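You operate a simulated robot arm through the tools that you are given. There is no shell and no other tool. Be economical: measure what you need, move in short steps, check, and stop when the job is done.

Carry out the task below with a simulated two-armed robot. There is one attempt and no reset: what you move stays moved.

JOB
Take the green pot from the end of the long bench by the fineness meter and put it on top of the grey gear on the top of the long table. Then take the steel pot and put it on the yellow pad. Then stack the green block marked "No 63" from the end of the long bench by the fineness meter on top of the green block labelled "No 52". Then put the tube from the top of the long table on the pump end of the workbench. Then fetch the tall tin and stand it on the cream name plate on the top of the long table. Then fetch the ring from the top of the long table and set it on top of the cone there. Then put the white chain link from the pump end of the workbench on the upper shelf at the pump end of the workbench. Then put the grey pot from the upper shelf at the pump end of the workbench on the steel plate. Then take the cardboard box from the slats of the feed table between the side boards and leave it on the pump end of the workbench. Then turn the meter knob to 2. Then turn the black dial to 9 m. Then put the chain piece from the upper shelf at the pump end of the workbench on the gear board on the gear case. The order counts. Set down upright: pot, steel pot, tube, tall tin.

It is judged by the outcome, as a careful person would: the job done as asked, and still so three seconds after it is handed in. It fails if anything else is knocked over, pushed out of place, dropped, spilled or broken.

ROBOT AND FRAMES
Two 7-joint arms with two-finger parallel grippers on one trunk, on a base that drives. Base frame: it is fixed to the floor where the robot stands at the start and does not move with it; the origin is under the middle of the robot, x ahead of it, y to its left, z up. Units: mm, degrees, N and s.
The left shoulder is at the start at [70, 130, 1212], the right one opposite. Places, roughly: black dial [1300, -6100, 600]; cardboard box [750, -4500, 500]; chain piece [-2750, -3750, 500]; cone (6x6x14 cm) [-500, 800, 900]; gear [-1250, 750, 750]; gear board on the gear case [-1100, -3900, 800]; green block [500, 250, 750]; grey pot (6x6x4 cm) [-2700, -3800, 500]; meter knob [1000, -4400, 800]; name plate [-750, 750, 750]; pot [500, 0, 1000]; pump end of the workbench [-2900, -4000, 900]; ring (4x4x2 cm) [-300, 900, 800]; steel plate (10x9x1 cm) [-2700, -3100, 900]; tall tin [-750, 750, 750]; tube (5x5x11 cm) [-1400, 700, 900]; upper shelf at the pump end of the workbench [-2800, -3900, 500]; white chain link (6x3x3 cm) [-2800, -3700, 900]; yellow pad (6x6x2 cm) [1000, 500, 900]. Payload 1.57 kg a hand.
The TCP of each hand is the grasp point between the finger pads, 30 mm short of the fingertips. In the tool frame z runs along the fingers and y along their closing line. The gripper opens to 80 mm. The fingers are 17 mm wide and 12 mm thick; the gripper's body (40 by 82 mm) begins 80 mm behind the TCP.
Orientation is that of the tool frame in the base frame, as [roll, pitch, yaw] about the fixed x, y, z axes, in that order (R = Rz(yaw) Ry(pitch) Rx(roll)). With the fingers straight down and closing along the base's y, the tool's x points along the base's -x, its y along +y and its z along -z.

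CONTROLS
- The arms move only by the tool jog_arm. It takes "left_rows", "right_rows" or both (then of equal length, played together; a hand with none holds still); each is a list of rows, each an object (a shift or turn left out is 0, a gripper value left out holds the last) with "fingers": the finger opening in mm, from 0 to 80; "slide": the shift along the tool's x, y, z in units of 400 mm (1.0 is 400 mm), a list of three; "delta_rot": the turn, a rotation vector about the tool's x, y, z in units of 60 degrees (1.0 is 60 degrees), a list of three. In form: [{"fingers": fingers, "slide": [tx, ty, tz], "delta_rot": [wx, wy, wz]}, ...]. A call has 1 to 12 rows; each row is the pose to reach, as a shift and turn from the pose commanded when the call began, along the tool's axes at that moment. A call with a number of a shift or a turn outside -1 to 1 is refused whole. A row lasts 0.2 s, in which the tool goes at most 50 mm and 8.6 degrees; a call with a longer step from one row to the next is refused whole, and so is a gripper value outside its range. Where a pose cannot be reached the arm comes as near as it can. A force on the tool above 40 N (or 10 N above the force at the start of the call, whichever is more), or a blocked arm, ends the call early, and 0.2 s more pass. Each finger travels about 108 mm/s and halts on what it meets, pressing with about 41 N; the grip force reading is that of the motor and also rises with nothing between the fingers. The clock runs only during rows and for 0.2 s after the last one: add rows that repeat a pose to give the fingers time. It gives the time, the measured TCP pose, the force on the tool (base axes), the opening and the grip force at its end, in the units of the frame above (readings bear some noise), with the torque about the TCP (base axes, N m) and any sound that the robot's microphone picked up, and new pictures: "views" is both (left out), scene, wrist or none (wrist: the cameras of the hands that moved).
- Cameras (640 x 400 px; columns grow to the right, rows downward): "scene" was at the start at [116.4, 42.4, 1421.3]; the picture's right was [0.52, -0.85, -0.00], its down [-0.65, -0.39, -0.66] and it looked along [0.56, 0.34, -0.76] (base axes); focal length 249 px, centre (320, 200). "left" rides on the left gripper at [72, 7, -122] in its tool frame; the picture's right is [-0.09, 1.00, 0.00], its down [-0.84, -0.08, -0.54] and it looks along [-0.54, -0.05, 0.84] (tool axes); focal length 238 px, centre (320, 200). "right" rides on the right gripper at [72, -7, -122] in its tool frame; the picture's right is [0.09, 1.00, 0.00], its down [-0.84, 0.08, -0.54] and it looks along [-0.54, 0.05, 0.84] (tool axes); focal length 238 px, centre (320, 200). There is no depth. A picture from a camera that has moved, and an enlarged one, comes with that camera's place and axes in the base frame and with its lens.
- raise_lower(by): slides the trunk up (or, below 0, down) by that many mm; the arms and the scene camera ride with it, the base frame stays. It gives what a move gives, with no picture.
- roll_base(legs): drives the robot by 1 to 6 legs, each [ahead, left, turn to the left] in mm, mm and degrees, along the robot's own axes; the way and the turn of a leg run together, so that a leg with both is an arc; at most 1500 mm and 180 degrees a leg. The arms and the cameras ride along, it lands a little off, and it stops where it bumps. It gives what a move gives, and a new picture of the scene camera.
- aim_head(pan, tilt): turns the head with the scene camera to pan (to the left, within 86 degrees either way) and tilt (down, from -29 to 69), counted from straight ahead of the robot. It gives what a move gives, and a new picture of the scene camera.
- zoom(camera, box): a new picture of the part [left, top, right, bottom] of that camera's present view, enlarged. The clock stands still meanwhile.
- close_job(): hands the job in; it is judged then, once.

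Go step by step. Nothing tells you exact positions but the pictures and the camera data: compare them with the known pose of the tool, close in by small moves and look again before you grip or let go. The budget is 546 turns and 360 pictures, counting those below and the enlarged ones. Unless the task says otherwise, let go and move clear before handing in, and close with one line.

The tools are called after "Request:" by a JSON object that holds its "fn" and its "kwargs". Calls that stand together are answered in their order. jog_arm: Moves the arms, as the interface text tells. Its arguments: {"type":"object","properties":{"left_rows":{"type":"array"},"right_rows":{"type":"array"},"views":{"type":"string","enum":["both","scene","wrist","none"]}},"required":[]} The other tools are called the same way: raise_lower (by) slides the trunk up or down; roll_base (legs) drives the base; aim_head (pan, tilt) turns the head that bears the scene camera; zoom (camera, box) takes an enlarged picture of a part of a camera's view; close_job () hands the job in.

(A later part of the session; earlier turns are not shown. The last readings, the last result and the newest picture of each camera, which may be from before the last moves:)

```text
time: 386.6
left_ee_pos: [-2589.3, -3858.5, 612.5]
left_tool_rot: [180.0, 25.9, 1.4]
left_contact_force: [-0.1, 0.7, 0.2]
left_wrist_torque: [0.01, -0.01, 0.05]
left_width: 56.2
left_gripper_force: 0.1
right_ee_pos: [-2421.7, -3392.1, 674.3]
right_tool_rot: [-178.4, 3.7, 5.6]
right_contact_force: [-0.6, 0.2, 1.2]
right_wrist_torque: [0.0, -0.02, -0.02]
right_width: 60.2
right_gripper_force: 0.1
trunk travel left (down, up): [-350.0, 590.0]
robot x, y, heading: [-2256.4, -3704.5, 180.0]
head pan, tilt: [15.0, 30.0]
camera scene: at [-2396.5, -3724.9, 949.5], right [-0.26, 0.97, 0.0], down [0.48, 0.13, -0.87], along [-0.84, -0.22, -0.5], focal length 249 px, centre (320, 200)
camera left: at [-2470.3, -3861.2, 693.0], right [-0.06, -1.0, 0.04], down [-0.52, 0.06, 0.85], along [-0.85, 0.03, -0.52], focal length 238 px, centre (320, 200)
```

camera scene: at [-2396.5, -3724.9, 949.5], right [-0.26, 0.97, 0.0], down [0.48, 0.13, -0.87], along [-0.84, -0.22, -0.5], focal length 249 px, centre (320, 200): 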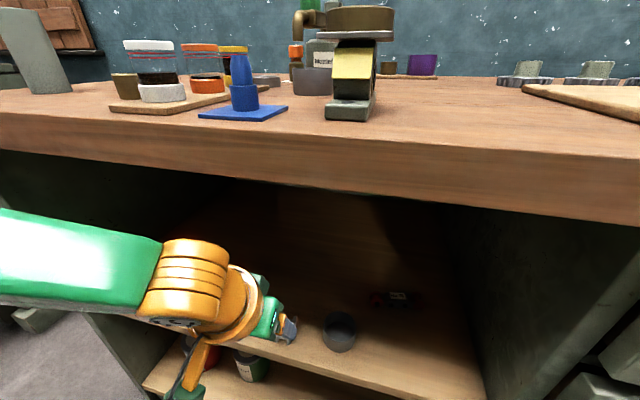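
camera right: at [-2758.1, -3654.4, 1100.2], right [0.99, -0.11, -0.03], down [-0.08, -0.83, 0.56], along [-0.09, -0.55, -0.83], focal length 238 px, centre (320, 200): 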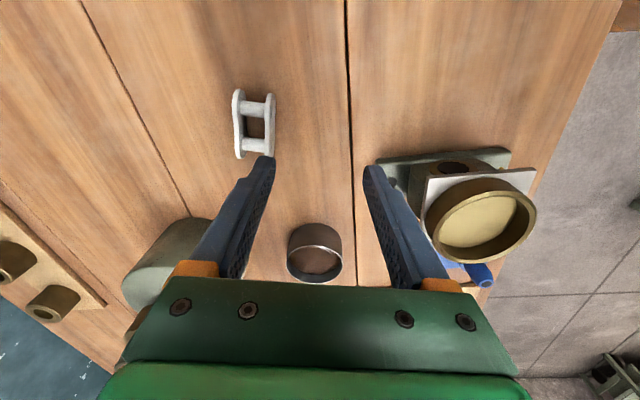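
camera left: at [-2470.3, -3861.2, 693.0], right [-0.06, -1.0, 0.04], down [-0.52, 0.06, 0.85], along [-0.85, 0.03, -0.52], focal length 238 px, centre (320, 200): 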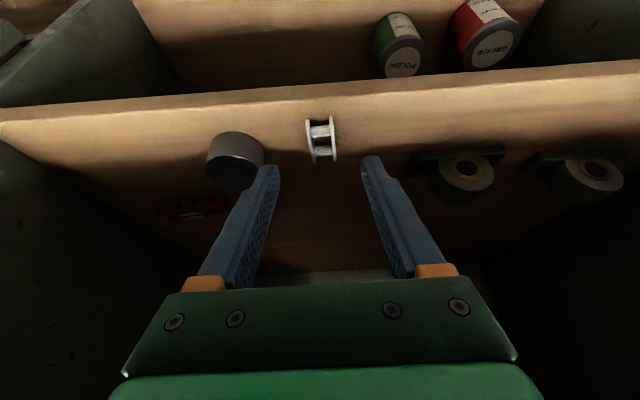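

The link sits on the upper shelf. Next the grey pot, near (-2665, -3760), with the same hand and tilt.

Request:
{"fn": "jog_arm", "kwargs": {"left_rows": [{"slide": [0, -0.08, 0], "fingers": 80}, {"slide": [0, -0.16, 0]}, {"slide": [0, -0.245, 0]}, {"slide": [-0.02, -0.245, 0.06]}, {"slide": [-0.03, -0.245, 0.1]}, {"slide": [-0.03, -0.245, 0.1]}], "views": "wrist"}}

```text
time: 388.0
left_ee_pos: [-2593.9, -3786.5, 600.1]
left_tool_rot: [-179.9, 26.0, 1.6]
left_contact_force: [-0.4, 0.2, -0.8]
left_wrist_torque: [-0.03, 0.0, 0.0]
left_width: 80.1
left_gripper_force: 0.0
left hand out of reach, approached as far as the arm can: row 3, 4, 5, 6
right_ee_pos: [-2422.4, -3392.7, 674.0]
right_tool_rot: [-178.4, 3.7, 5.6]
right_contact_force: [0.1, 0.5, 0.0]
right_wrist_torque: [-0.02, 0.0, -0.01]
right_width: 59.9
right_gripper_force: 0.1
trunk travel left (down, up): [-350.0, 590.0]
robot x, y, heading: [-2261.0, -3707.2, 179.9]
head pan, tilt: [15.0, 30.0]
camera left: at [-2475.3, -3789.7, 679.2], right [-0.06, -1.0, 0.04], down [-0.52, 0.06, 0.85], along [-0.85, 0.03, -0.52], focal length 238 px, centre (320, 200)
```

left: 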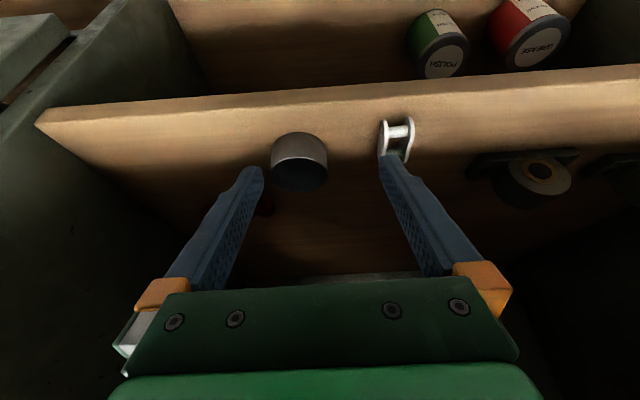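

Request:
{"fn": "jog_arm", "kwargs": {"left_rows": [{"slide": [0, 0.06, -0.06]}, {"slide": [0, 0.12, -0.12]}, {"slide": [0, 0.18, -0.12]}, {"slide": [0, 0.2, -0.12]}], "views": "none"}}

```text
time: 389.0
left_ee_pos: [-2571.0, -3867.1, 643.2]
left_tool_rot: [180.0, 26.0, 1.6]
left_contact_force: [-1.0, 0.7, 0.8]
left_wrist_torque: [-0.03, -0.01, -0.02]
left_width: 80.0
left_gripper_force: 0.1
right_ee_pos: [-2421.8, -3392.7, 673.8]
right_tool_rot: [-178.3, 3.7, 5.6]
right_contact_force: [-0.1, -0.1, 0.0]
right_wrist_torque: [0.0, -0.04, -0.01]
right_width: 60.2
right_gripper_force: 0.2
trunk travel left (down, up): [-350.0, 590.0]
robot x, y, heading: [-2261.4, -3705.0, 180.0]
head pan, tilt: [15.0, 30.0]
```

Request:
{"fn": "roll_base", "kwargs": {"legs": [[0, -105, 0]]}}

Request:
{"fn": "jog_arm", "kwargs": {"left_rows": [{"slide": [-0.02, 0, 0.06]}, {"slide": [-0.03, 0, 0.1]}, {"slide": [-0.03, 0, 0.1]}], "views": "wrist"}}

```text
time: 390.2
left_ee_pos: [-2571.7, -3762.6, 643.5]
left_tool_rot: [180.0, 26.0, 1.7]
left_contact_force: [-1.2, -0.2, -0.9]
left_wrist_torque: [-0.07, 0.01, 0.05]
left_width: 79.8
left_gripper_force: 0.1
right_ee_pos: [-2423.2, -3287.6, 673.1]
right_tool_rot: [-178.4, 3.7, 5.7]
right_contact_force: [0.3, -0.1, -0.7]
right_wrist_torque: [-0.01, -0.02, -0.01]
right_width: 59.9
right_gripper_force: 0.0
trunk travel left (down, up): [-350.0, 590.0]
robot x, y, heading: [-2259.3, -3595.7, -179.9]
head pan, tilt: [15.0, 30.0]
camera scene: at [-2397.2, -3620.6, 949.5], right [-0.26, 0.97, 0.0], down [0.48, 0.13, -0.87], along [-0.84, -0.23, -0.5], focal length 249 px, centre (320, 200)
```

scene: 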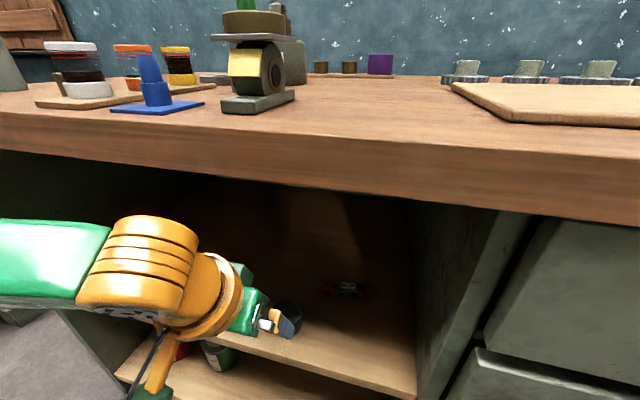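

```text
time: 391.0
left_ee_pos: [-2598.3, -3763.3, 611.4]
left_tool_rot: [180.0, 26.0, 1.7]
left_contact_force: [0.3, 0.5, -0.3]
left_wrist_torque: [-0.03, 0.04, 0.03]
left_width: 80.0
left_gripper_force: 0.0
right_ee_pos: [-2422.4, -3288.3, 674.4]
right_tool_rot: [-178.4, 3.6, 5.8]
right_contact_force: [-0.7, -0.7, 0.6]
right_wrist_torque: [0.01, 0.0, 0.0]
right_width: 60.1
right_gripper_force: 0.1
trunk travel left (down, up): [-350.0, 590.0]
robot x, y, heading: [-2258.0, -3601.6, -179.9]
head pan, tilt: [15.0, 30.0]
camera left: at [-2481.4, -3766.4, 691.4], right [-0.05, -1.0, 0.04], down [-0.52, 0.06, 0.85], along [-0.85, 0.02, -0.52], focal length 238 px, centre (320, 200)
```

left: 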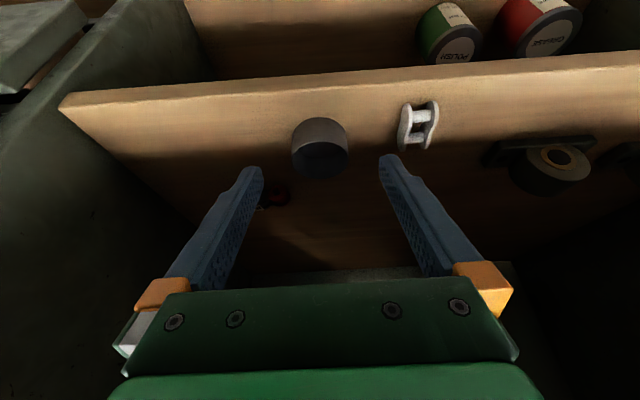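

Request:
{"fn": "jog_arm", "kwargs": {"left_rows": [{"slide": [-0.02, 0.003, 0.1]}, {"slide": [-0.035, 0.003, 0.2]}, {"slide": [-0.0435, 0.003, 0.24]}, {"slide": [-0.0435, 0.003, 0.24]}], "views": "wrist"}}

```text
time: 392.0
left_ee_pos: [-2657.1, -3768.3, 533.2]
left_tool_rot: [-180.0, 26.0, 1.7]
left_contact_force: [-0.2, -0.4, 0.8]
left_wrist_torque: [-0.01, 0.01, 0.02]
left_width: 79.9
left_gripper_force: 0.1
right_ee_pos: [-2423.4, -3288.6, 674.3]
right_tool_rot: [-178.4, 3.7, 5.8]
right_contact_force: [-0.4, 0.2, -0.1]
right_wrist_torque: [-0.02, -0.01, 0.01]
right_width: 60.0
right_gripper_force: 0.0
trunk travel left (down, up): [-350.0, 590.0]
robot x, y, heading: [-2259.9, -3598.6, -179.8]
head pan, tilt: [15.0, 30.0]
camera left: at [-2539.3, -3771.7, 612.5], right [-0.05, -1.0, 0.04], down [-0.52, 0.06, 0.85], along [-0.85, 0.03, -0.52], focal length 238 px, centre (320, 200)
```

left: 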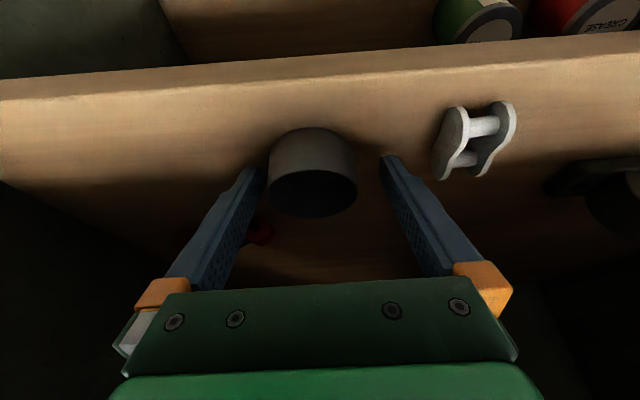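

Request:
{"fn": "jog_arm", "kwargs": {"left_rows": [{"slide": [0.012, -0.01, 0.008]}, {"slide": [0.012, -0.01, 0.008], "fingers": 62}, {"slide": [0.012, -0.01, 0.008], "fingers": 50}, {"slide": [0.012, -0.01, 0.008], "fingers": 50}], "views": "wrist"}}

```text
time: 393.0
left_ee_pos: [-2653.0, -3763.1, 527.7]
left_tool_rot: [-180.0, 26.1, 1.7]
left_contact_force: [0.2, 0.2, -0.1]
left_wrist_torque: [-0.02, 0.04, 0.03]
left_width: 58.3
left_gripper_force: 40.6
right_ee_pos: [-2422.2, -3287.6, 673.1]
right_tool_rot: [-178.4, 3.7, 5.8]
right_contact_force: [-0.2, 0.2, 0.4]
right_wrist_torque: [-0.01, 0.0, 0.01]
right_width: 60.1
right_gripper_force: 0.0
trunk travel left (down, up): [-350.0, 590.0]
robot x, y, heading: [-2260.4, -3600.1, -179.9]
head pan, tilt: [15.0, 30.0]
camera left: at [-2536.5, -3766.7, 607.7], right [-0.05, -1.0, 0.04], down [-0.52, 0.06, 0.85], along [-0.85, 0.02, -0.52], focal length 238 px, centre (320, 200)
```

left: 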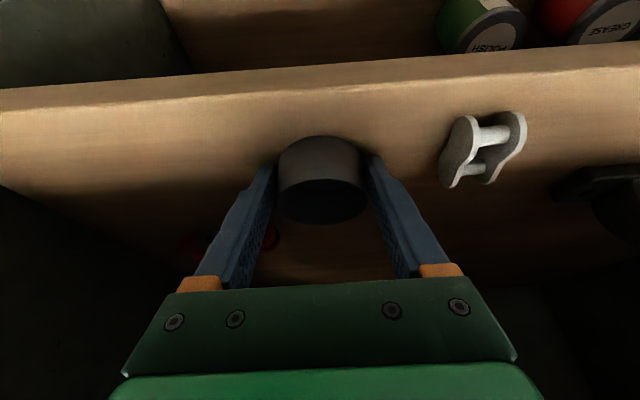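

Pot gripped. Raising it slightly and drawing it out.

Request:
{"fn": "jog_arm", "kwargs": {"left_rows": [{"slide": [-0.02, 0, -0.04]}, {"slide": [-0.033, 0, -0.067]}, {"slide": [0.06, 0, -0.115]}, {"slide": [0.16, 0, -0.163]}, {"slide": [0.26, 0, -0.21]}, {"slide": [0.36, 0, -0.25]}, {"slide": [0.4, 0, -0.27]}]}}

```text
time: 394.6
left_ee_pos: [-2547.6, -3702.0, 608.4]
left_tool_rot: [-180.0, 25.9, 1.7]
left_contact_force: [0.2, 0.2, -0.7]
left_wrist_torque: [-0.01, 0.02, 0.02]
left_width: 58.5
left_gripper_force: 40.8
left hand out of reach, approached as far as the arm can: row 4, 5, 6, 7
right_ee_pos: [-2422.6, -3288.5, 673.4]
right_tool_rot: [-178.4, 3.7, 5.7]
right_contact_force: [-0.5, -0.2, 0.1]
right_wrist_torque: [0.0, 0.01, -0.03]
right_width: 60.1
right_gripper_force: 0.2
trunk travel left (down, up): [-350.0, 590.0]
robot x, y, heading: [-2260.7, -3600.3, -179.9]
head pan, tilt: [15.0, 30.0]
camera scene: at [-2397.2, -3620.7, 949.5], right [-0.26, 0.97, 0.0], down [0.48, 0.13, -0.87], along [-0.84, -0.23, -0.5], focal length 249 px, centre (320, 200)
camera left: at [-2430.2, -3704.3, 687.8], right [-0.05, -1.0, 0.04], down [-0.52, 0.06, 0.85], along [-0.85, 0.02, -0.52], focal length 238 px, centre (320, 200)
```

scene: 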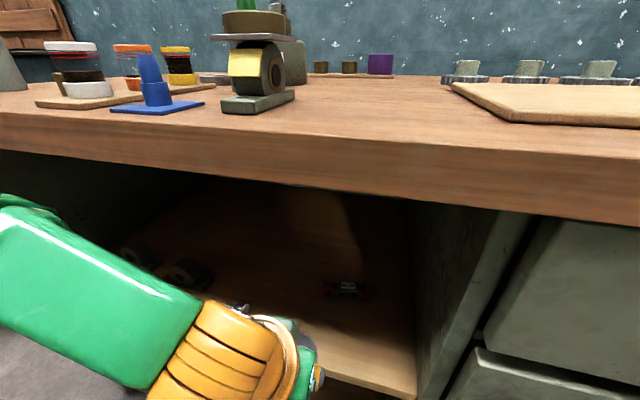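
left: 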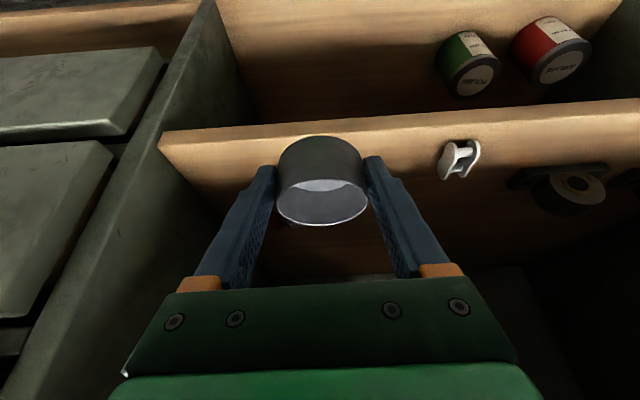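

Request:
{"fn": "roll_base", "kwargs": {"legs": [[-150, 0, 0]]}}

```text
time: 395.9
left_ee_pos: [-2399.8, -3702.4, 609.3]
left_tool_rot: [179.9, 26.0, 1.8]
left_contact_force: [0.2, 0.6, -0.5]
left_wrist_torque: [0.01, -0.01, -0.04]
left_width: 58.7
left_gripper_force: 41.1
right_ee_pos: [-2276.4, -3287.7, 673.2]
right_tool_rot: [-178.4, 3.7, 5.9]
right_contact_force: [0.8, -0.6, -0.3]
right_wrist_torque: [-0.02, -0.02, 0.0]
right_width: 60.0
right_gripper_force: 0.1
trunk travel left (down, up): [-350.0, 590.0]
robot x, y, heading: [-2114.2, -3596.6, -179.9]
head pan, tilt: [15.0, 30.0]
camera scene: at [-2249.4, -3620.9, 949.6], right [-0.26, 0.97, 0.0], down [0.48, 0.13, -0.87], along [-0.84, -0.23, -0.5], focal length 249 px, centre (320, 200)
```

scene: 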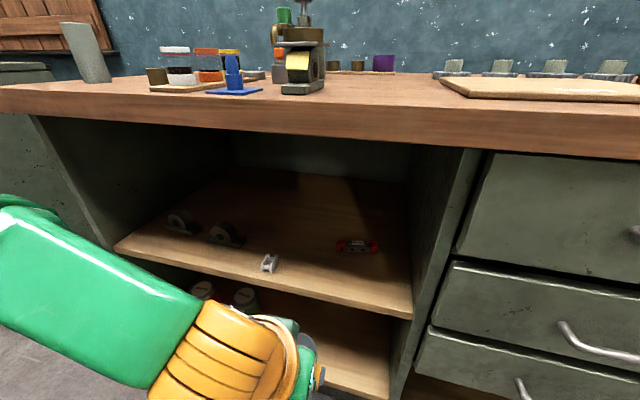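

Request:
{"fn": "raise_lower", "kwargs": {"by": 480}}

Request:
{"fn": "roll_base", "kwargs": {"legs": [[0, -560, 0]]}}

Request:
{"fn": "aim_head", "kwargs": {"pan": 10, "tilt": 45}}

```text
refused: 480 is not a number from -400 to 400
```

```text
time: 399.1
left_ee_pos: [-2401.5, -3138.4, 608.5]
left_tool_rot: [180.0, 26.0, 1.5]
left_contact_force: [0.5, -0.5, -0.3]
left_wrist_torque: [-0.01, 0.02, 0.03]
left_width: 58.4
left_gripper_force: 41.1
right_ee_pos: [-2275.3, -2723.9, 673.5]
right_tool_rot: [-178.4, 3.7, 5.6]
right_contact_force: [0.3, 0.2, 0.0]
right_wrist_torque: [0.01, 0.01, 0.0]
right_width: 60.1
right_gripper_force: 0.1
trunk travel left (down, up): [-350.0, 590.0]
robot x, y, heading: [-2112.9, -3035.8, 179.7]
head pan, tilt: [15.0, 30.0]
camera scene: at [-2250.3, -3057.7, 949.5], right [-0.26, 0.97, 0.0], down [0.48, 0.13, -0.87], along [-0.84, -0.22, -0.5], focal length 249 px, centre (320, 200)
```

scene: 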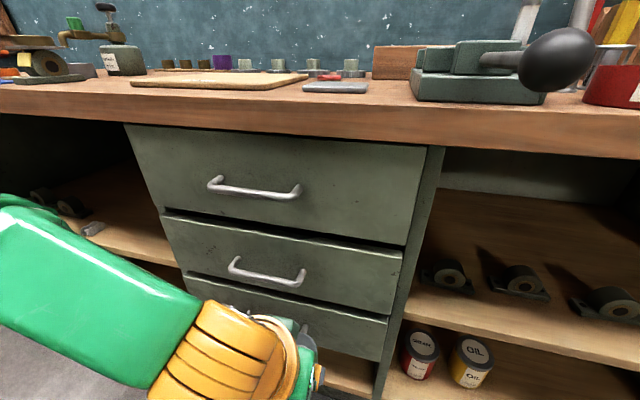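

```text
time: 399.9
left_ee_pos: [-2401.3, -3137.3, 609.1]
left_tool_rot: [179.9, 25.9, 1.5]
left_contact_force: [-0.2, 0.3, -0.9]
left_wrist_torque: [-0.01, -0.01, 0.02]
left_width: 58.6
left_gripper_force: 41.0
right_ee_pos: [-2274.9, -2725.9, 674.4]
right_tool_rot: [-178.4, 3.7, 5.4]
right_contact_force: [0.7, 0.3, -0.2]
right_wrist_torque: [-0.02, 0.01, -0.04]
right_width: 60.0
right_gripper_force: 0.0
trunk travel left (down, up): [-350.0, 590.0]
robot x, y, heading: [-2111.6, -3032.6, 180.0]
head pan, tilt: [10.0, 45.0]
camera scene: at [-2243.0, -3048.7, 926.9], right [-0.17, 0.99, 0.0], down [0.7, 0.12, -0.71], along [-0.7, -0.12, -0.71], focal length 249 px, centre (320, 200)
```

scene: 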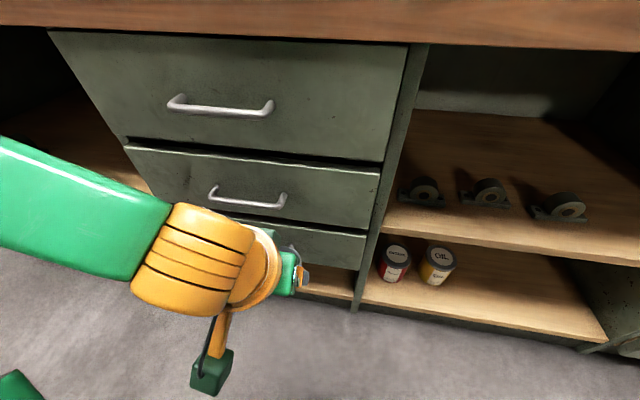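

Request:
{"fn": "raise_lower", "kwargs": {"by": 400}}

```text
time: 403.8
left_ee_pos: [-2401.2, -3138.3, 1007.4]
left_tool_rot: [179.9, 25.9, 1.5]
left_contact_force: [0.1, 0.1, -0.2]
left_wrist_torque: [-0.01, -0.04, 0.01]
left_width: 58.4
left_gripper_force: 41.7
right_ee_pos: [-2275.9, -2725.0, 1074.9]
right_tool_rot: [-178.4, 3.8, 5.5]
right_contact_force: [0.0, -0.7, -0.4]
right_wrist_torque: [-0.01, 0.02, 0.04]
right_width: 60.2
right_gripper_force: 0.1
trunk travel left (down, up): [-750.0, 190.0]
robot x, y, heading: [-2110.8, -3038.1, 179.8]
head pan, tilt: [10.0, 45.0]
```

Request:
{"fn": "roll_base", "kwargs": {"legs": [[190, 0, 0]]}}

Request:
{"fn": "aim_head", "kwargs": {"pan": 10, "tilt": 50}}

```text
time: 405.3
left_ee_pos: [-2588.3, -3139.1, 1009.5]
left_tool_rot: [179.9, 26.1, 1.7]
left_contact_force: [0.0, 0.0, -0.2]
left_wrist_torque: [-0.01, 0.0, 0.01]
left_width: 58.3
left_gripper_force: 41.6
right_ee_pos: [-2463.4, -2725.7, 1074.9]
right_tool_rot: [-178.4, 3.9, 5.7]
right_contact_force: [-0.9, 0.2, 0.5]
right_wrist_torque: [0.03, 0.0, -0.02]
right_width: 60.2
right_gripper_force: 0.0
trunk travel left (down, up): [-750.0, 190.0]
robot x, y, heading: [-2303.2, -3036.1, -179.9]
head pan, tilt: [10.0, 45.0]
camera scene: at [-2430.5, -3049.1, 1327.2], right [-0.18, 0.98, 0.0], down [0.69, 0.12, -0.71], along [-0.7, -0.12, -0.71], focal length 249 px, centre (320, 200)
```

scene: 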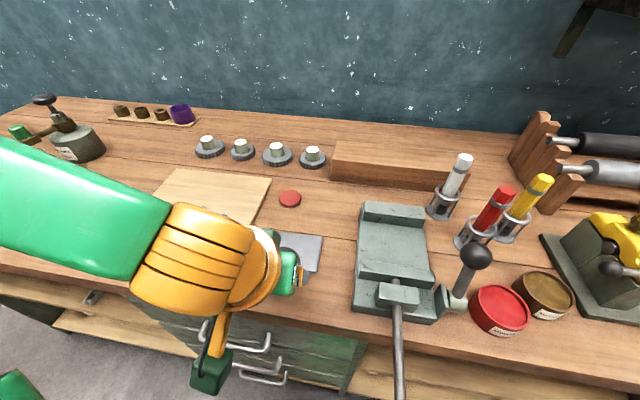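

```text
time: 406.0
left_ee_pos: [-2590.7, -3139.6, 1009.6]
left_tool_rot: [179.9, 25.8, 1.6]
left_contact_force: [0.5, 0.5, -0.9]
left_wrist_torque: [0.02, 0.0, 0.01]
left_width: 58.6
left_gripper_force: 41.1
right_ee_pos: [-2467.0, -2724.8, 1074.4]
right_tool_rot: [-178.4, 3.7, 5.8]
right_contact_force: [-0.4, -0.2, -0.6]
right_wrist_torque: [-0.04, 0.02, -0.02]
right_width: 60.0
right_gripper_force: 0.1
trunk travel left (down, up): [-750.0, 190.0]
robot x, y, heading: [-2300.8, -3034.6, -180.2]
head pan, tilt: [10.0, 50.0]
camera scene: at [-2429.0, -3048.4, 1320.0], right [-0.18, 0.98, 0.0], down [0.75, 0.13, -0.64], along [-0.63, -0.11, -0.77], focal length 249 px, centre (320, 200)
```

scene: 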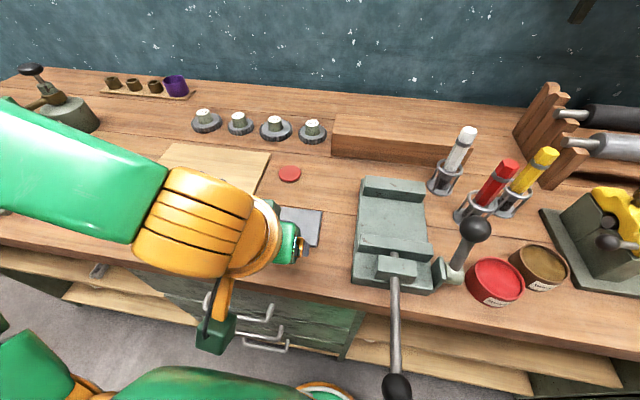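

Steel plate centre is about (-2702, -3145). Moving the pot over it.

Request:
{"fn": "jog_arm", "kwargs": {"left_rows": [{"slide": [-0.06, 0, 0.05]}, {"slide": [-0.13, 0, 0.1]}, {"slide": [-0.193, 0.0, 0.15]}, {"slide": [-0.193, 0.0, 0.191]}, {"slide": [-0.193, 0.0, 0.191]}]}}

```text
time: 407.2
left_ee_pos: [-2692.6, -3143.2, 975.9]
left_tool_rot: [180.0, 25.9, 1.7]
left_contact_force: [-0.1, -0.5, -0.8]
left_wrist_torque: [0.0, 0.0, 0.0]
left_width: 58.6
left_gripper_force: 41.0
right_ee_pos: [-2466.5, -2726.1, 1073.4]
right_tool_rot: [-178.4, 3.7, 5.7]
right_contact_force: [0.1, 0.0, -0.4]
right_wrist_torque: [-0.02, -0.01, -0.01]
right_width: 60.0
right_gripper_force: 0.0
trunk travel left (down, up): [-750.0, 190.0]
robot x, y, heading: [-2304.2, -3040.0, -179.7]
head pan, tilt: [10.0, 50.0]
camera scene: at [-2428.7, -3048.3, 1320.0], right [-0.18, 0.98, 0.0], down [0.75, 0.13, -0.64], along [-0.63, -0.11, -0.77], focal length 249 px, centre (320, 200)
camera left: at [-2575.5, -3145.3, 1054.0], right [-0.05, -1.0, 0.04], down [-0.52, 0.06, 0.85], along [-0.85, 0.02, -0.52], focal length 238 px, centre (320, 200)
```

scene: 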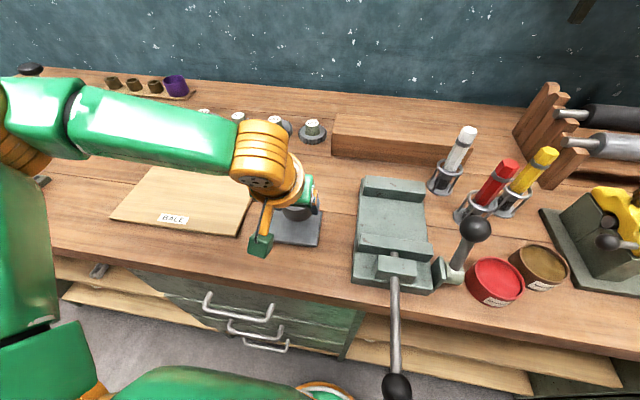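
left: 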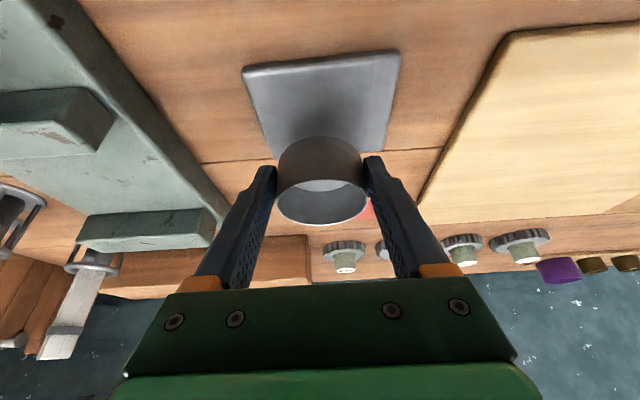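

Request:
{"fn": "jog_arm", "kwargs": {"left_rows": [{"slide": [0.013, 0.01, 0.027]}, {"slide": [0.026, 0.01, 0.054]}, {"slide": [0.026, 0.01, 0.054]}], "views": "wrist"}}

```text
time: 408.0
left_ee_pos: [-2693.4, -3146.7, 950.4]
left_tool_rot: [179.9, 25.9, 1.7]
left_contact_force: [-0.6, 0.8, -0.3]
left_wrist_torque: [0.01, 0.01, -0.04]
left_width: 58.5
left_gripper_force: 41.3
right_ee_pos: [-2466.8, -2725.4, 1073.5]
right_tool_rot: [-178.4, 3.8, 5.7]
right_contact_force: [0.2, 0.2, 0.6]
right_wrist_torque: [0.0, 0.01, 0.02]
right_width: 60.2
right_gripper_force: 0.0
trunk travel left (down, up): [-750.0, 190.0]
robot x, y, heading: [-2300.8, -3037.3, -179.6]
head pan, tilt: [10.0, 50.0]
camera left: at [-2576.4, -3149.4, 1029.6], right [-0.05, -1.0, 0.04], down [-0.52, 0.06, 0.85], along [-0.85, 0.02, -0.52], focal length 238 px, centre (320, 200)
```

left: 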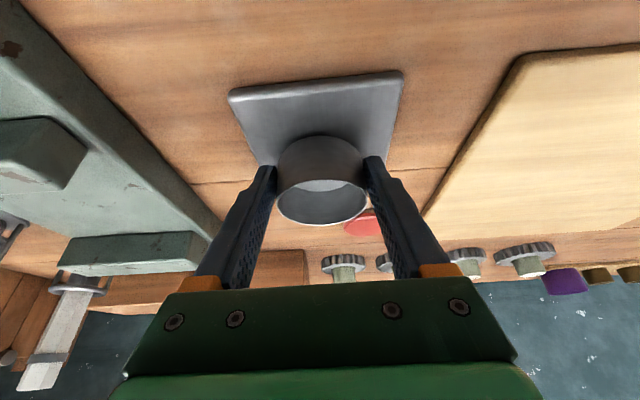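

Request:
{"fn": "jog_arm", "kwargs": {"left_rows": [{"slide": [0.0135, 0.003, -0.0065]}, {"slide": [0.0178, 0.003, 0.0025]}, {"slide": [0.0178, 0.003, 0.0025]}], "views": "none"}}

Request:
{"fn": "zoom", "kwargs": {"camera": "scene", "box": [240, 170, 360, 270]}}

```text
time: 408.8
left_ee_pos: [-2687.9, -3147.5, 945.8]
left_tool_rot: [-179.9, 25.9, 1.8]
left_contact_force: [-0.2, -0.6, 0.4]
left_wrist_torque: [0.02, 0.01, 0.01]
left_width: 58.6
left_gripper_force: 41.0
right_ee_pos: [-2466.9, -2725.1, 1074.2]
right_tool_rot: [-178.4, 3.6, 5.7]
right_contact_force: [0.7, -0.4, 0.0]
right_wrist_torque: [0.0, -0.01, -0.01]
right_width: 59.9
right_gripper_force: 0.1
trunk travel left (down, up): [-750.0, 190.0]
robot x, y, heading: [-2300.4, -3039.8, -179.8]
head pan, tilt: [10.0, 50.0]
```

```text
4.00 times, centred on (300, 220) of scene
camera zoom: at [-2429.1, -3048.4, 1320.0], right [-0.18, 0.98, 0.0], down [0.75, 0.13, -0.64], along [-0.63, -0.11, -0.77], focal length 994 px, centre (400, 120)
```

zoom: 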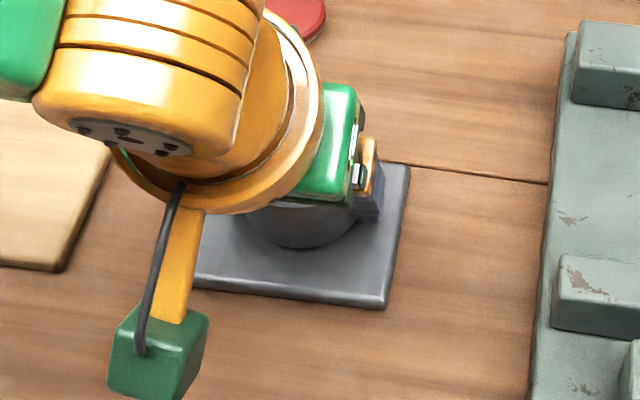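

Request:
{"fn": "jog_arm", "kwargs": {"left_rows": [{"slide": [0.018, 0.0, -0.0087]}, {"slide": [0.018, 0.0, -0.0087]}, {"slide": [0.0215, 0.0, -0.0015]}, {"slide": [0.0235, 0.0, 0.0026]}], "views": "none"}}

Request:
{"fn": "zoom", "kwargs": {"camera": "scene", "box": [240, 170, 360, 270]}}

```text
time: 409.8
left_ee_pos: [-2680.2, -3147.8, 943.1]
left_tool_rot: [179.9, 26.3, 1.9]
left_contact_force: [-4.5, -3.3, 21.3]
left_wrist_torque: [-0.14, 0.28, 0.05]
left_width: 58.6
left_gripper_force: 40.3
right_ee_pos: [-2464.4, -2725.9, 1074.5]
right_tool_rot: [-178.4, 3.9, 5.7]
right_contact_force: [0.2, 1.0, -0.5]
right_wrist_torque: [-0.02, 0.01, -0.02]
right_width: 60.1
right_gripper_force: 0.0
trunk travel left (down, up): [-750.0, 190.0]
robot x, y, heading: [-2306.2, -3038.4, -179.6]
head pan, tilt: [10.0, 50.0]
```

```text
4.00 times, centred on (300, 220) of scene
camera zoom: at [-2426.9, -3048.7, 1320.6], right [-0.18, 0.98, 0.0], down [0.75, 0.13, -0.64], along [-0.63, -0.11, -0.77], focal length 994 px, centre (400, 120)
```

zoom: 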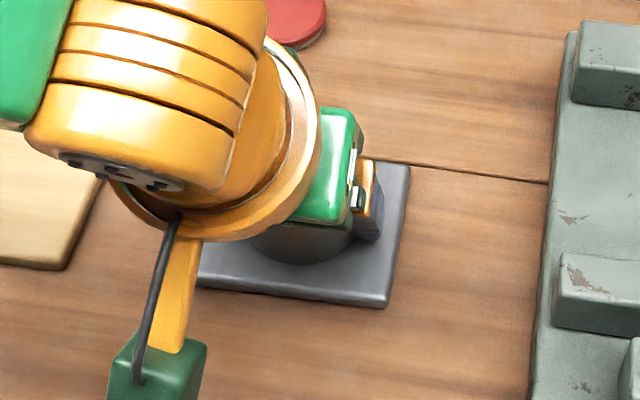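

Contact. Releasing and withdrawing along the tool axis.

Request:
{"fn": "jog_arm", "kwargs": {"left_rows": [{"slide": [-0.001, 0, -0.0025]}, {"slide": [-0.001, 0, -0.0025], "fingers": 68}, {"slide": [-0.001, 0, -0.0025], "fingers": 80}, {"slide": [-0.001, 0, -0.05]}, {"slide": [-0.001, 0, -0.15]}, {"slide": [-0.001, 0, -0.25]}]}}

```text
time: 411.2
left_ee_pos: [-2633.6, -3146.4, 1029.9]
left_tool_rot: [179.9, 25.9, 1.5]
left_contact_force: [0.7, 0.9, -0.2]
left_wrist_torque: [0.0, 0.0, 0.03]
left_width: 79.9
left_gripper_force: 0.0
right_ee_pos: [-2464.1, -2726.0, 1074.2]
right_tool_rot: [-178.3, 3.8, 5.8]
right_contact_force: [-0.5, -0.1, 0.0]
right_wrist_torque: [-0.03, 0.04, 0.03]
right_width: 60.1
right_gripper_force: 0.1
trunk travel left (down, up): [-750.0, 190.0]
robot x, y, heading: [-2302.9, -3037.2, -179.7]
head pan, tilt: [10.0, 50.0]
camera scene: at [-2427.0, -3048.0, 1320.1], right [-0.18, 0.98, 0.0], down [0.75, 0.13, -0.64], along [-0.63, -0.11, -0.77], focal length 249 px, centre (320, 200)
camera left: at [-2516.4, -3148.3, 1109.5], right [-0.05, -1.0, 0.04], down [-0.52, 0.06, 0.85], along [-0.85, 0.02, -0.52], focal length 238 px, centre (320, 200)
```

scene: 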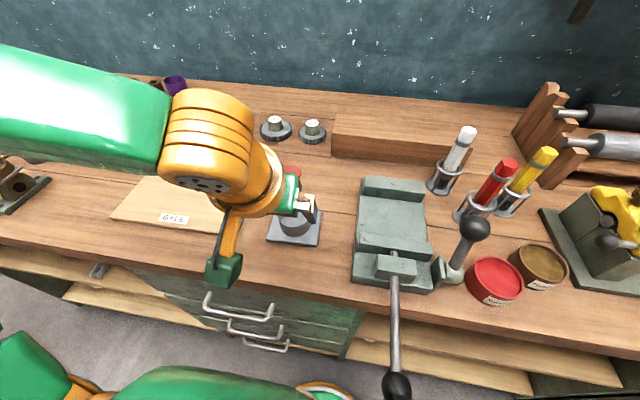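
left: 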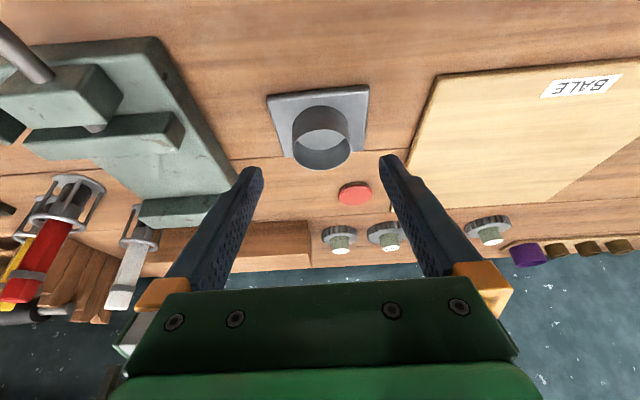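

The grey pot stands on the steel plate. Next the cardboard box at the feed table; backing out and scouting the far side.

Request:
{"fn": "roll_base", "kwargs": {"legs": [[-370, 0, 0], [0, 0, 90], [1000, 0, 0]]}}

Request:
{"fn": "aim_head", "kwargs": {"pan": 45, "tilt": 15}}

```text
time: 422.0
left_ee_pos: [-1828.9, -4352.8, 1029.5]
left_tool_rot: [180.0, 25.9, 91.7]
left_contact_force: [0.0, 0.4, -0.8]
left_wrist_torque: [-0.02, -0.04, 0.02]
left_width: 80.0
left_gripper_force: 0.1
right_ee_pos: [-2248.0, -4183.9, 1074.4]
right_tool_rot: [-178.3, 3.8, 95.6]
right_contact_force: [0.1, -0.7, 1.1]
right_wrist_torque: [-0.02, 0.0, 0.0]
right_width: 60.2
right_gripper_force: 0.0
trunk travel left (down, up): [-750.0, 190.0]
robot x, y, heading: [-1935.3, -4021.5, -90.2]
head pan, tilt: [10.0, 50.0]
camera scene: at [-1923.8, -4143.9, 1320.1], right [-0.98, -0.18, 0.0], down [-0.13, 0.75, -0.64], along [0.11, -0.63, -0.77], focal length 249 px, centre (320, 200)
```

scene: 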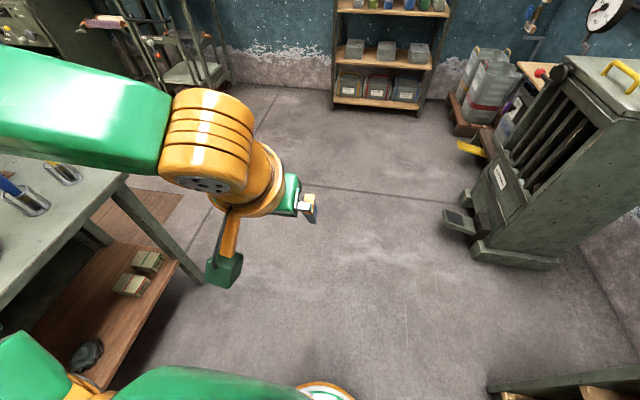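

```text
time: 423.1
left_ee_pos: [-1828.4, -4354.5, 1029.1]
left_tool_rot: [180.0, 25.9, 91.8]
left_contact_force: [-0.2, 0.0, 0.6]
left_wrist_torque: [0.04, -0.05, 0.04]
left_width: 79.8
left_gripper_force: 0.0
right_ee_pos: [-2249.1, -4184.2, 1074.1]
right_tool_rot: [-178.4, 3.7, 95.7]
right_contact_force: [0.4, -0.2, 0.9]
right_wrist_torque: [0.0, 0.0, 0.06]
right_width: 60.0
right_gripper_force: 0.1
trunk travel left (down, up): [-750.0, 190.0]
robot x, y, heading: [-1939.1, -4022.7, -90.1]
head pan, tilt: [45.0, 15.0]
camera scene: at [-1871.3, -4134.6, 1373.6], right [-0.71, -0.71, 0.0], down [-0.18, 0.18, -0.97], along [0.68, -0.68, -0.26], focal length 249 px, centre (320, 200)
```

scene: 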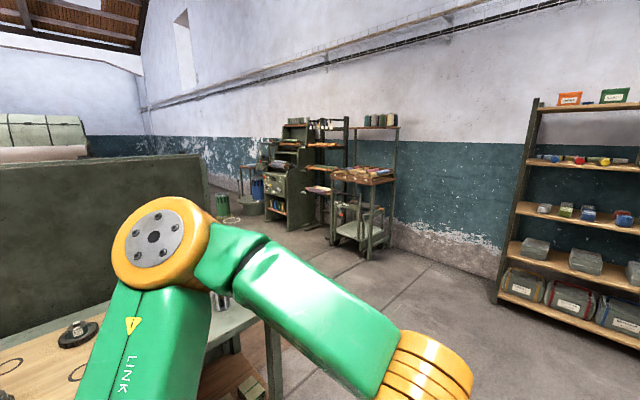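

Request:
{"fn": "roll_base", "kwargs": {"legs": [[950, 0, 0], [0, 0, 90]]}}

Request:
{"fn": "aim_head", "kwargs": {"pan": 0, "tilt": 15}}

```text
time: 431.8
left_ee_pos: [-1594.6, -4860.7, 1029.3]
left_tool_rot: [179.9, 25.9, -178.4]
left_contact_force: [0.3, -0.3, 0.5]
left_wrist_torque: [0.0, 0.01, 0.01]
left_width: 80.1
left_gripper_force: 0.2
right_ee_pos: [-1764.8, -5280.4, 1074.4]
right_tool_rot: [-178.4, 3.7, -174.3]
right_contact_force: [0.3, 0.6, -0.5]
right_wrist_torque: [-0.01, -0.01, -0.01]
right_width: 60.1
right_gripper_force: 0.0
trunk travel left (down, up): [-750.0, 190.0]
robot x, y, heading: [-1929.1, -4973.8, 0.2]
head pan, tilt: [45.0, 15.0]
camera scene: at [-1812.1, -4901.5, 1373.7], right [0.71, -0.71, 0.0], down [-0.18, -0.18, -0.97], along [0.68, 0.68, -0.26], focal length 249 px, centre (320, 200)
```

scene: 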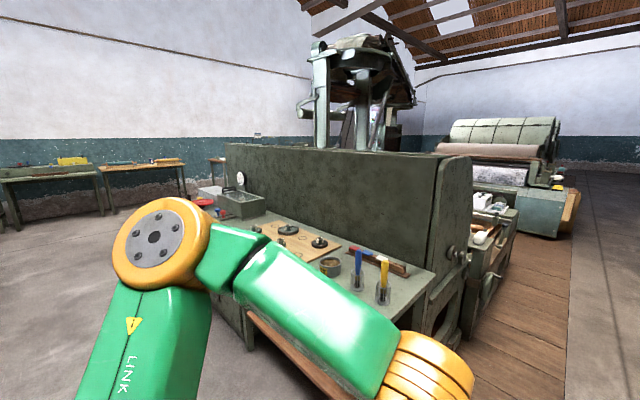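

```text
time: 432.9
left_ee_pos: [-1594.3, -4860.8, 1029.6]
left_tool_rot: [-180.0, 25.9, -178.5]
left_contact_force: [-0.6, -0.2, 0.4]
left_wrist_torque: [0.06, 0.01, 0.02]
left_width: 80.1
left_gripper_force: 0.1
right_ee_pos: [-1764.4, -5280.7, 1073.4]
right_tool_rot: [-178.4, 3.8, -174.5]
right_contact_force: [0.5, -0.4, 0.2]
right_wrist_torque: [-0.01, -0.01, 0.02]
right_width: 60.1
right_gripper_force: 0.0
trunk travel left (down, up): [-750.0, 190.0]
robot x, y, heading: [-1930.1, -4969.3, 0.0]
head pan, tilt: [0.0, 15.0]
camera scene: at [-1784.7, -4967.3, 1373.7], right [0.0, -1.0, 0.0], down [-0.26, 0.0, -0.97], along [0.97, 0.0, -0.26], focal length 249 px, centre (320, 200)
```

scene: 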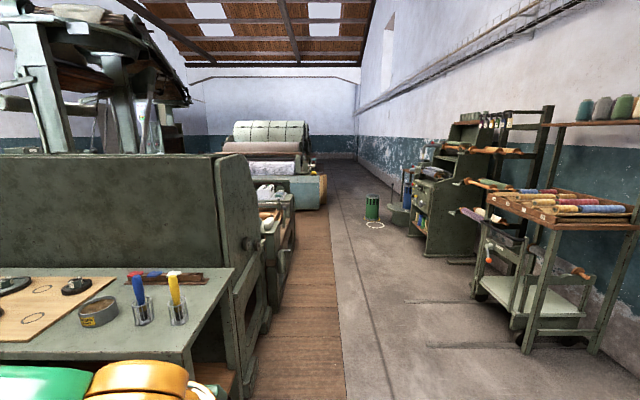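

The long machine lies along my left; the feed table is farther on. Driving along the lane.

Request:
{"fn": "roll_base", "kwargs": {"legs": [[300, -180, 0], [1200, 0, 0], [700, 0, 0]]}}

Request:
{"fn": "aim_head", "kwargs": {"pan": 50, "tilt": 25}}

```text
time: 444.4
left_ee_pos: [622.5, -5050.2, 1029.9]
left_tool_rot: [180.0, 26.0, -178.9]
left_contact_force: [0.5, 0.0, -0.3]
left_wrist_torque: [0.02, 0.0, -0.03]
left_width: 80.2
left_gripper_force: 0.0
right_ee_pos: [446.9, -5470.7, 1073.8]
right_tool_rot: [-178.4, 3.8, -175.0]
right_contact_force: [0.0, -0.4, 0.7]
right_wrist_torque: [0.04, -0.01, -0.02]
right_width: 60.3
right_gripper_force: 0.0
trunk travel left (down, up): [-750.0, 190.0]
robot x, y, heading: [288.0, -5156.4, -0.4]
head pan, tilt: [0.0, 15.0]
camera scene: at [429.7, -5156.7, 1373.8], right [-0.01, -1.0, 0.0], down [-0.26, 0.0, -0.97], along [0.97, -0.01, -0.26], focal length 249 px, centre (320, 200)
```

scene: 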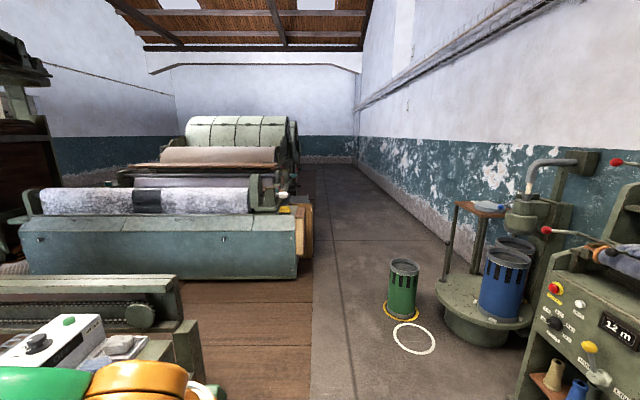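

```text
time: 445.6
left_ee_pos: [620.6, -5050.7, 1030.2]
left_tool_rot: [179.9, 25.9, -178.9]
left_contact_force: [-0.6, 0.2, 0.1]
left_wrist_torque: [0.0, 0.02, -0.01]
left_width: 80.1
left_gripper_force: 0.1
right_ee_pos: [447.9, -5471.0, 1072.7]
right_tool_rot: [-178.4, 3.7, -174.9]
right_contact_force: [-0.5, -0.2, 0.3]
right_wrist_torque: [0.02, 0.03, 0.02]
right_width: 60.0
right_gripper_force: 0.1
trunk travel left (down, up): [-750.0, 190.0]
robot x, y, heading: [285.5, -5156.3, -0.4]
head pan, tilt: [50.0, 25.0]
camera scene: at [397.2, -5085.9, 1357.5], right [0.76, -0.65, 0.0], down [-0.27, -0.32, -0.91], along [0.59, 0.69, -0.42], focal length 249 px, centre (320, 200)
```

scene: 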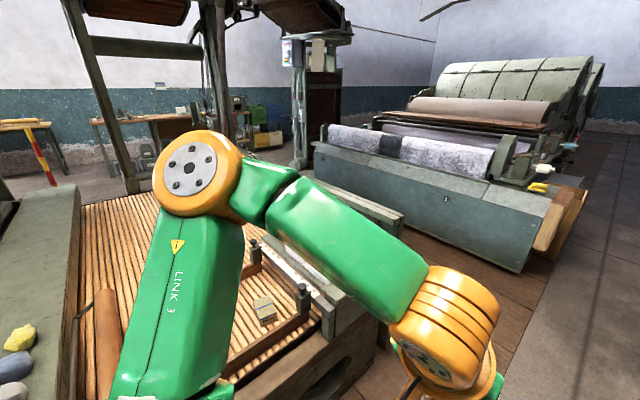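

Request:
{"fn": "roll_base", "kwargs": {"legs": [[350, -50, 0], [0, 0, 90]]}}

Request:
{"fn": "aim_head", "kwargs": {"pan": 0, "tilt": 40}}

```text
time: 451.6
left_ee_pos: [535.1, -4873.8, 1029.6]
left_tool_rot: [-179.9, 25.9, -90.0]
left_contact_force: [0.4, 0.7, 0.0]
left_wrist_torque: [0.01, 0.0, -0.02]
left_width: 80.1
left_gripper_force: 0.1
right_ee_pos: [951.3, -5056.9, 1073.4]
right_tool_rot: [-178.4, 3.7, -86.0]
right_contact_force: [-0.1, 1.2, 0.3]
right_wrist_torque: [-0.01, -0.01, 0.03]
right_width: 60.2
right_gripper_force: 0.0
trunk travel left (down, up): [-750.0, 190.0]
robot x, y, heading: [638.4, -5214.4, 88.6]
head pan, tilt: [50.0, 25.0]
camera scene: at [567.0, -5097.6, 1357.5], right [0.66, 0.75, 0.0], down [0.32, -0.28, -0.91], along [-0.68, 0.6, -0.42], focal length 249 px, centre (320, 200)
```

scene: 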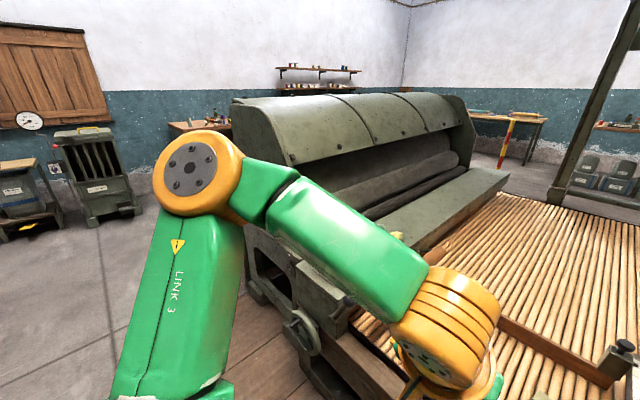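

```text
time: 452.8
left_ee_pos: [535.0, -4874.7, 1029.5]
left_tool_rot: [-179.9, 26.0, -90.0]
left_contact_force: [0.1, -0.1, 0.4]
left_wrist_torque: [0.03, 0.02, 0.0]
left_width: 80.1
left_gripper_force: 0.0
right_ee_pos: [950.9, -5056.5, 1073.7]
right_tool_rot: [-178.4, 3.6, -85.9]
right_contact_force: [0.1, -0.3, 0.1]
right_wrist_torque: [-0.03, 0.01, -0.01]
right_width: 59.8
right_gripper_force: 0.0
trunk travel left (down, up): [-750.0, 190.0]
robot x, y, heading: [630.7, -5209.1, 88.4]
head pan, tilt: [0.0, 40.0]
camera scene: at [638.1, -5073.7, 1334.2], right [1.0, -0.03, 0.0], down [-0.02, -0.64, -0.77], along [0.02, 0.77, -0.64], focal length 249 px, centre (320, 200)
```

scene: 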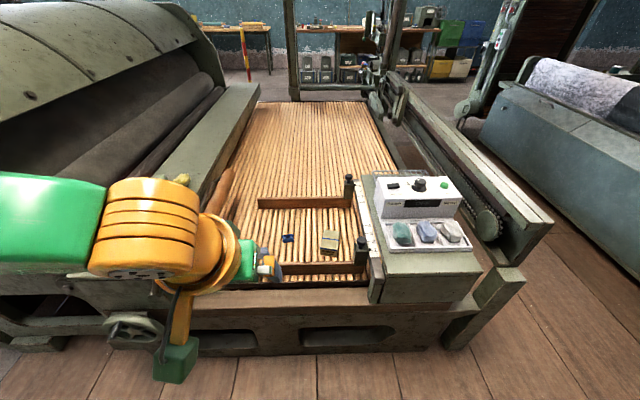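

Request:
{"fn": "zoom", "kwargs": {"camera": "scene", "box": [230, 170, 490, 320]}}

Request:
{"fn": "raise_lower", "kwargs": {"by": 150}}

Request:
{"fn": "zoom", "kwargs": {"camera": "scene", "box": [230, 190, 490, 340]}}

```text
2.46 times, centred on (360, 245) of scene
camera zoom: at [638.1, -5073.7, 1334.2], right [1.0, -0.03, 0.0], down [-0.02, -0.64, -0.77], along [0.02, 0.77, -0.64], focal length 612 px, centre (222, 89)
```

zoom: 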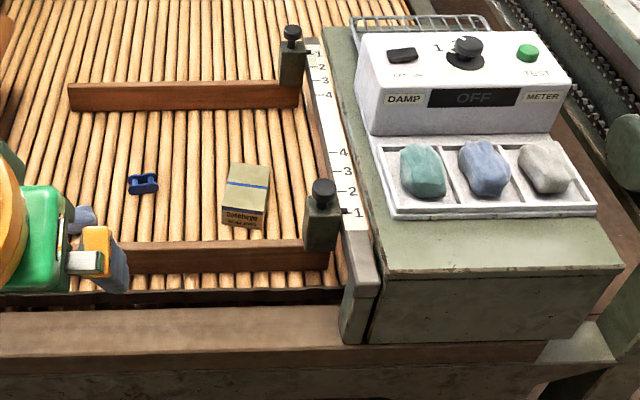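

```text
time: 454.6
left_ee_pos: [535.7, -4874.0, 1179.8]
left_tool_rot: [180.0, 25.8, -90.0]
left_contact_force: [-0.2, -0.6, -0.2]
left_wrist_torque: [0.01, 0.02, -0.01]
left_width: 80.1
left_gripper_force: 0.0
right_ee_pos: [950.5, -5054.8, 1223.5]
right_tool_rot: [-178.4, 3.8, -86.0]
right_contact_force: [-0.2, 0.4, -0.2]
right_wrist_torque: [0.03, 0.02, 0.01]
right_width: 60.3
right_gripper_force: 0.0
trunk travel left (down, up): [-900.0, 40.0]
robot x, y, heading: [635.1, -5210.1, 88.5]
head pan, tilt: [0.0, 40.0]
```

```text
2.46 times, centred on (360, 265) of scene
camera zoom: at [638.2, -5073.7, 1484.1], right [1.0, -0.03, 0.0], down [-0.02, -0.64, -0.77], along [0.02, 0.77, -0.64], focal length 612 px, centre (222, 40)
```

zoom: 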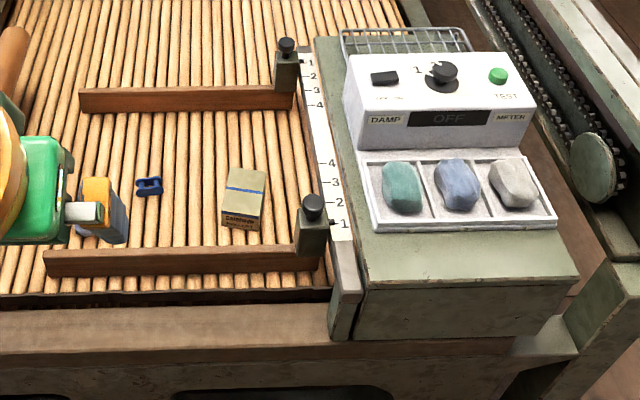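

Box is near (700, -4365); the damp meter and its knob stand to the right. Moving closer, turned so the left shoulder leads.

Request:
{"fn": "roll_base", "kwargs": {"legs": [[0, 0, -28], [200, 31, 0]]}}

Request:
{"fn": "aim_head", "kwargs": {"pan": 30, "tilt": 50}}

```text
time: 457.6
left_ee_pos: [774.4, -4681.3, 1180.6]
left_tool_rot: [179.8, 26.1, -117.9]
left_contact_force: [-0.2, -0.8, -0.3]
left_wrist_torque: [0.03, 0.0, -0.03]
left_width: 80.0
left_gripper_force: 0.0
right_ee_pos: [1055.5, -5037.0, 1224.4]
right_tool_rot: [-178.5, 4.1, -113.9]
right_contact_force: [0.1, 0.0, 0.4]
right_wrist_torque: [0.03, -0.02, 0.02]
right_width: 60.1
right_gripper_force: 0.0
trunk travel left (down, up): [-900.0, 40.0]
robot x, y, heading: [706.5, -5021.3, 60.4]
head pan, tilt: [0.0, 40.0]
camera scene: at [770.1, -4907.5, 1484.7], right [0.87, -0.49, 0.0], down [-0.32, -0.56, -0.77], along [0.38, 0.67, -0.64], focal length 249 px, centre (320, 200)
```

scene: 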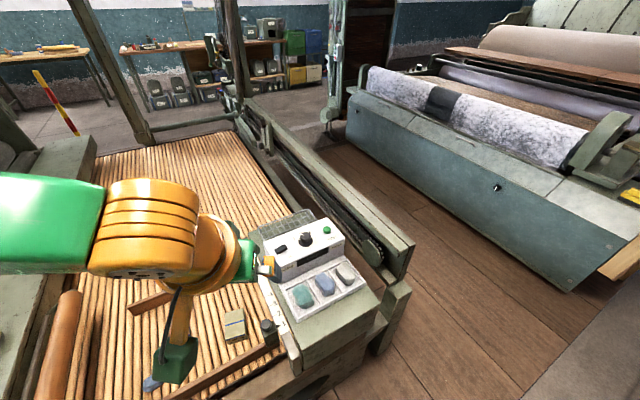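

```text
time: 458.5
left_ee_pos: [775.7, -4678.1, 1179.5]
left_tool_rot: [179.9, 25.8, -117.7]
left_contact_force: [1.1, 0.0, 0.8]
left_wrist_torque: [0.01, -0.04, 0.01]
left_width: 79.9
left_gripper_force: 0.0
right_ee_pos: [1059.0, -5033.0, 1223.9]
right_tool_rot: [-178.4, 3.6, -113.9]
right_contact_force: [0.0, 0.3, 0.0]
right_wrist_torque: [-0.02, 0.04, 0.03]
right_width: 59.8
right_gripper_force: 0.0
trunk travel left (down, up): [-900.0, 40.0]
robot x, y, heading: [707.6, -5022.7, 60.6]
head pan, tilt: [30.0, 50.0]
camera scene: at [729.9, -4898.8, 1469.9], right [1.0, 0.01, 0.0], down [0.01, -0.77, -0.64], along [-0.01, 0.64, -0.77], focal length 249 px, centre (320, 200)
```

scene: 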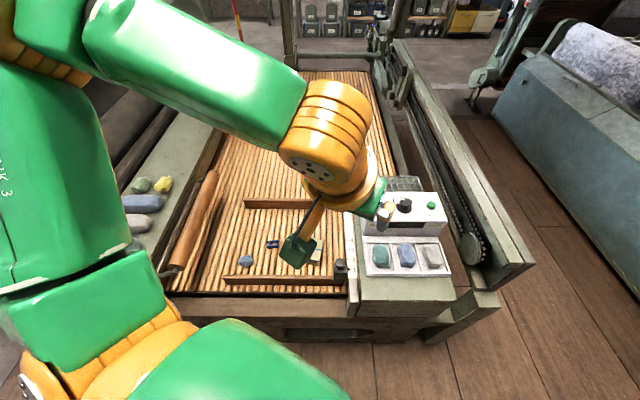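

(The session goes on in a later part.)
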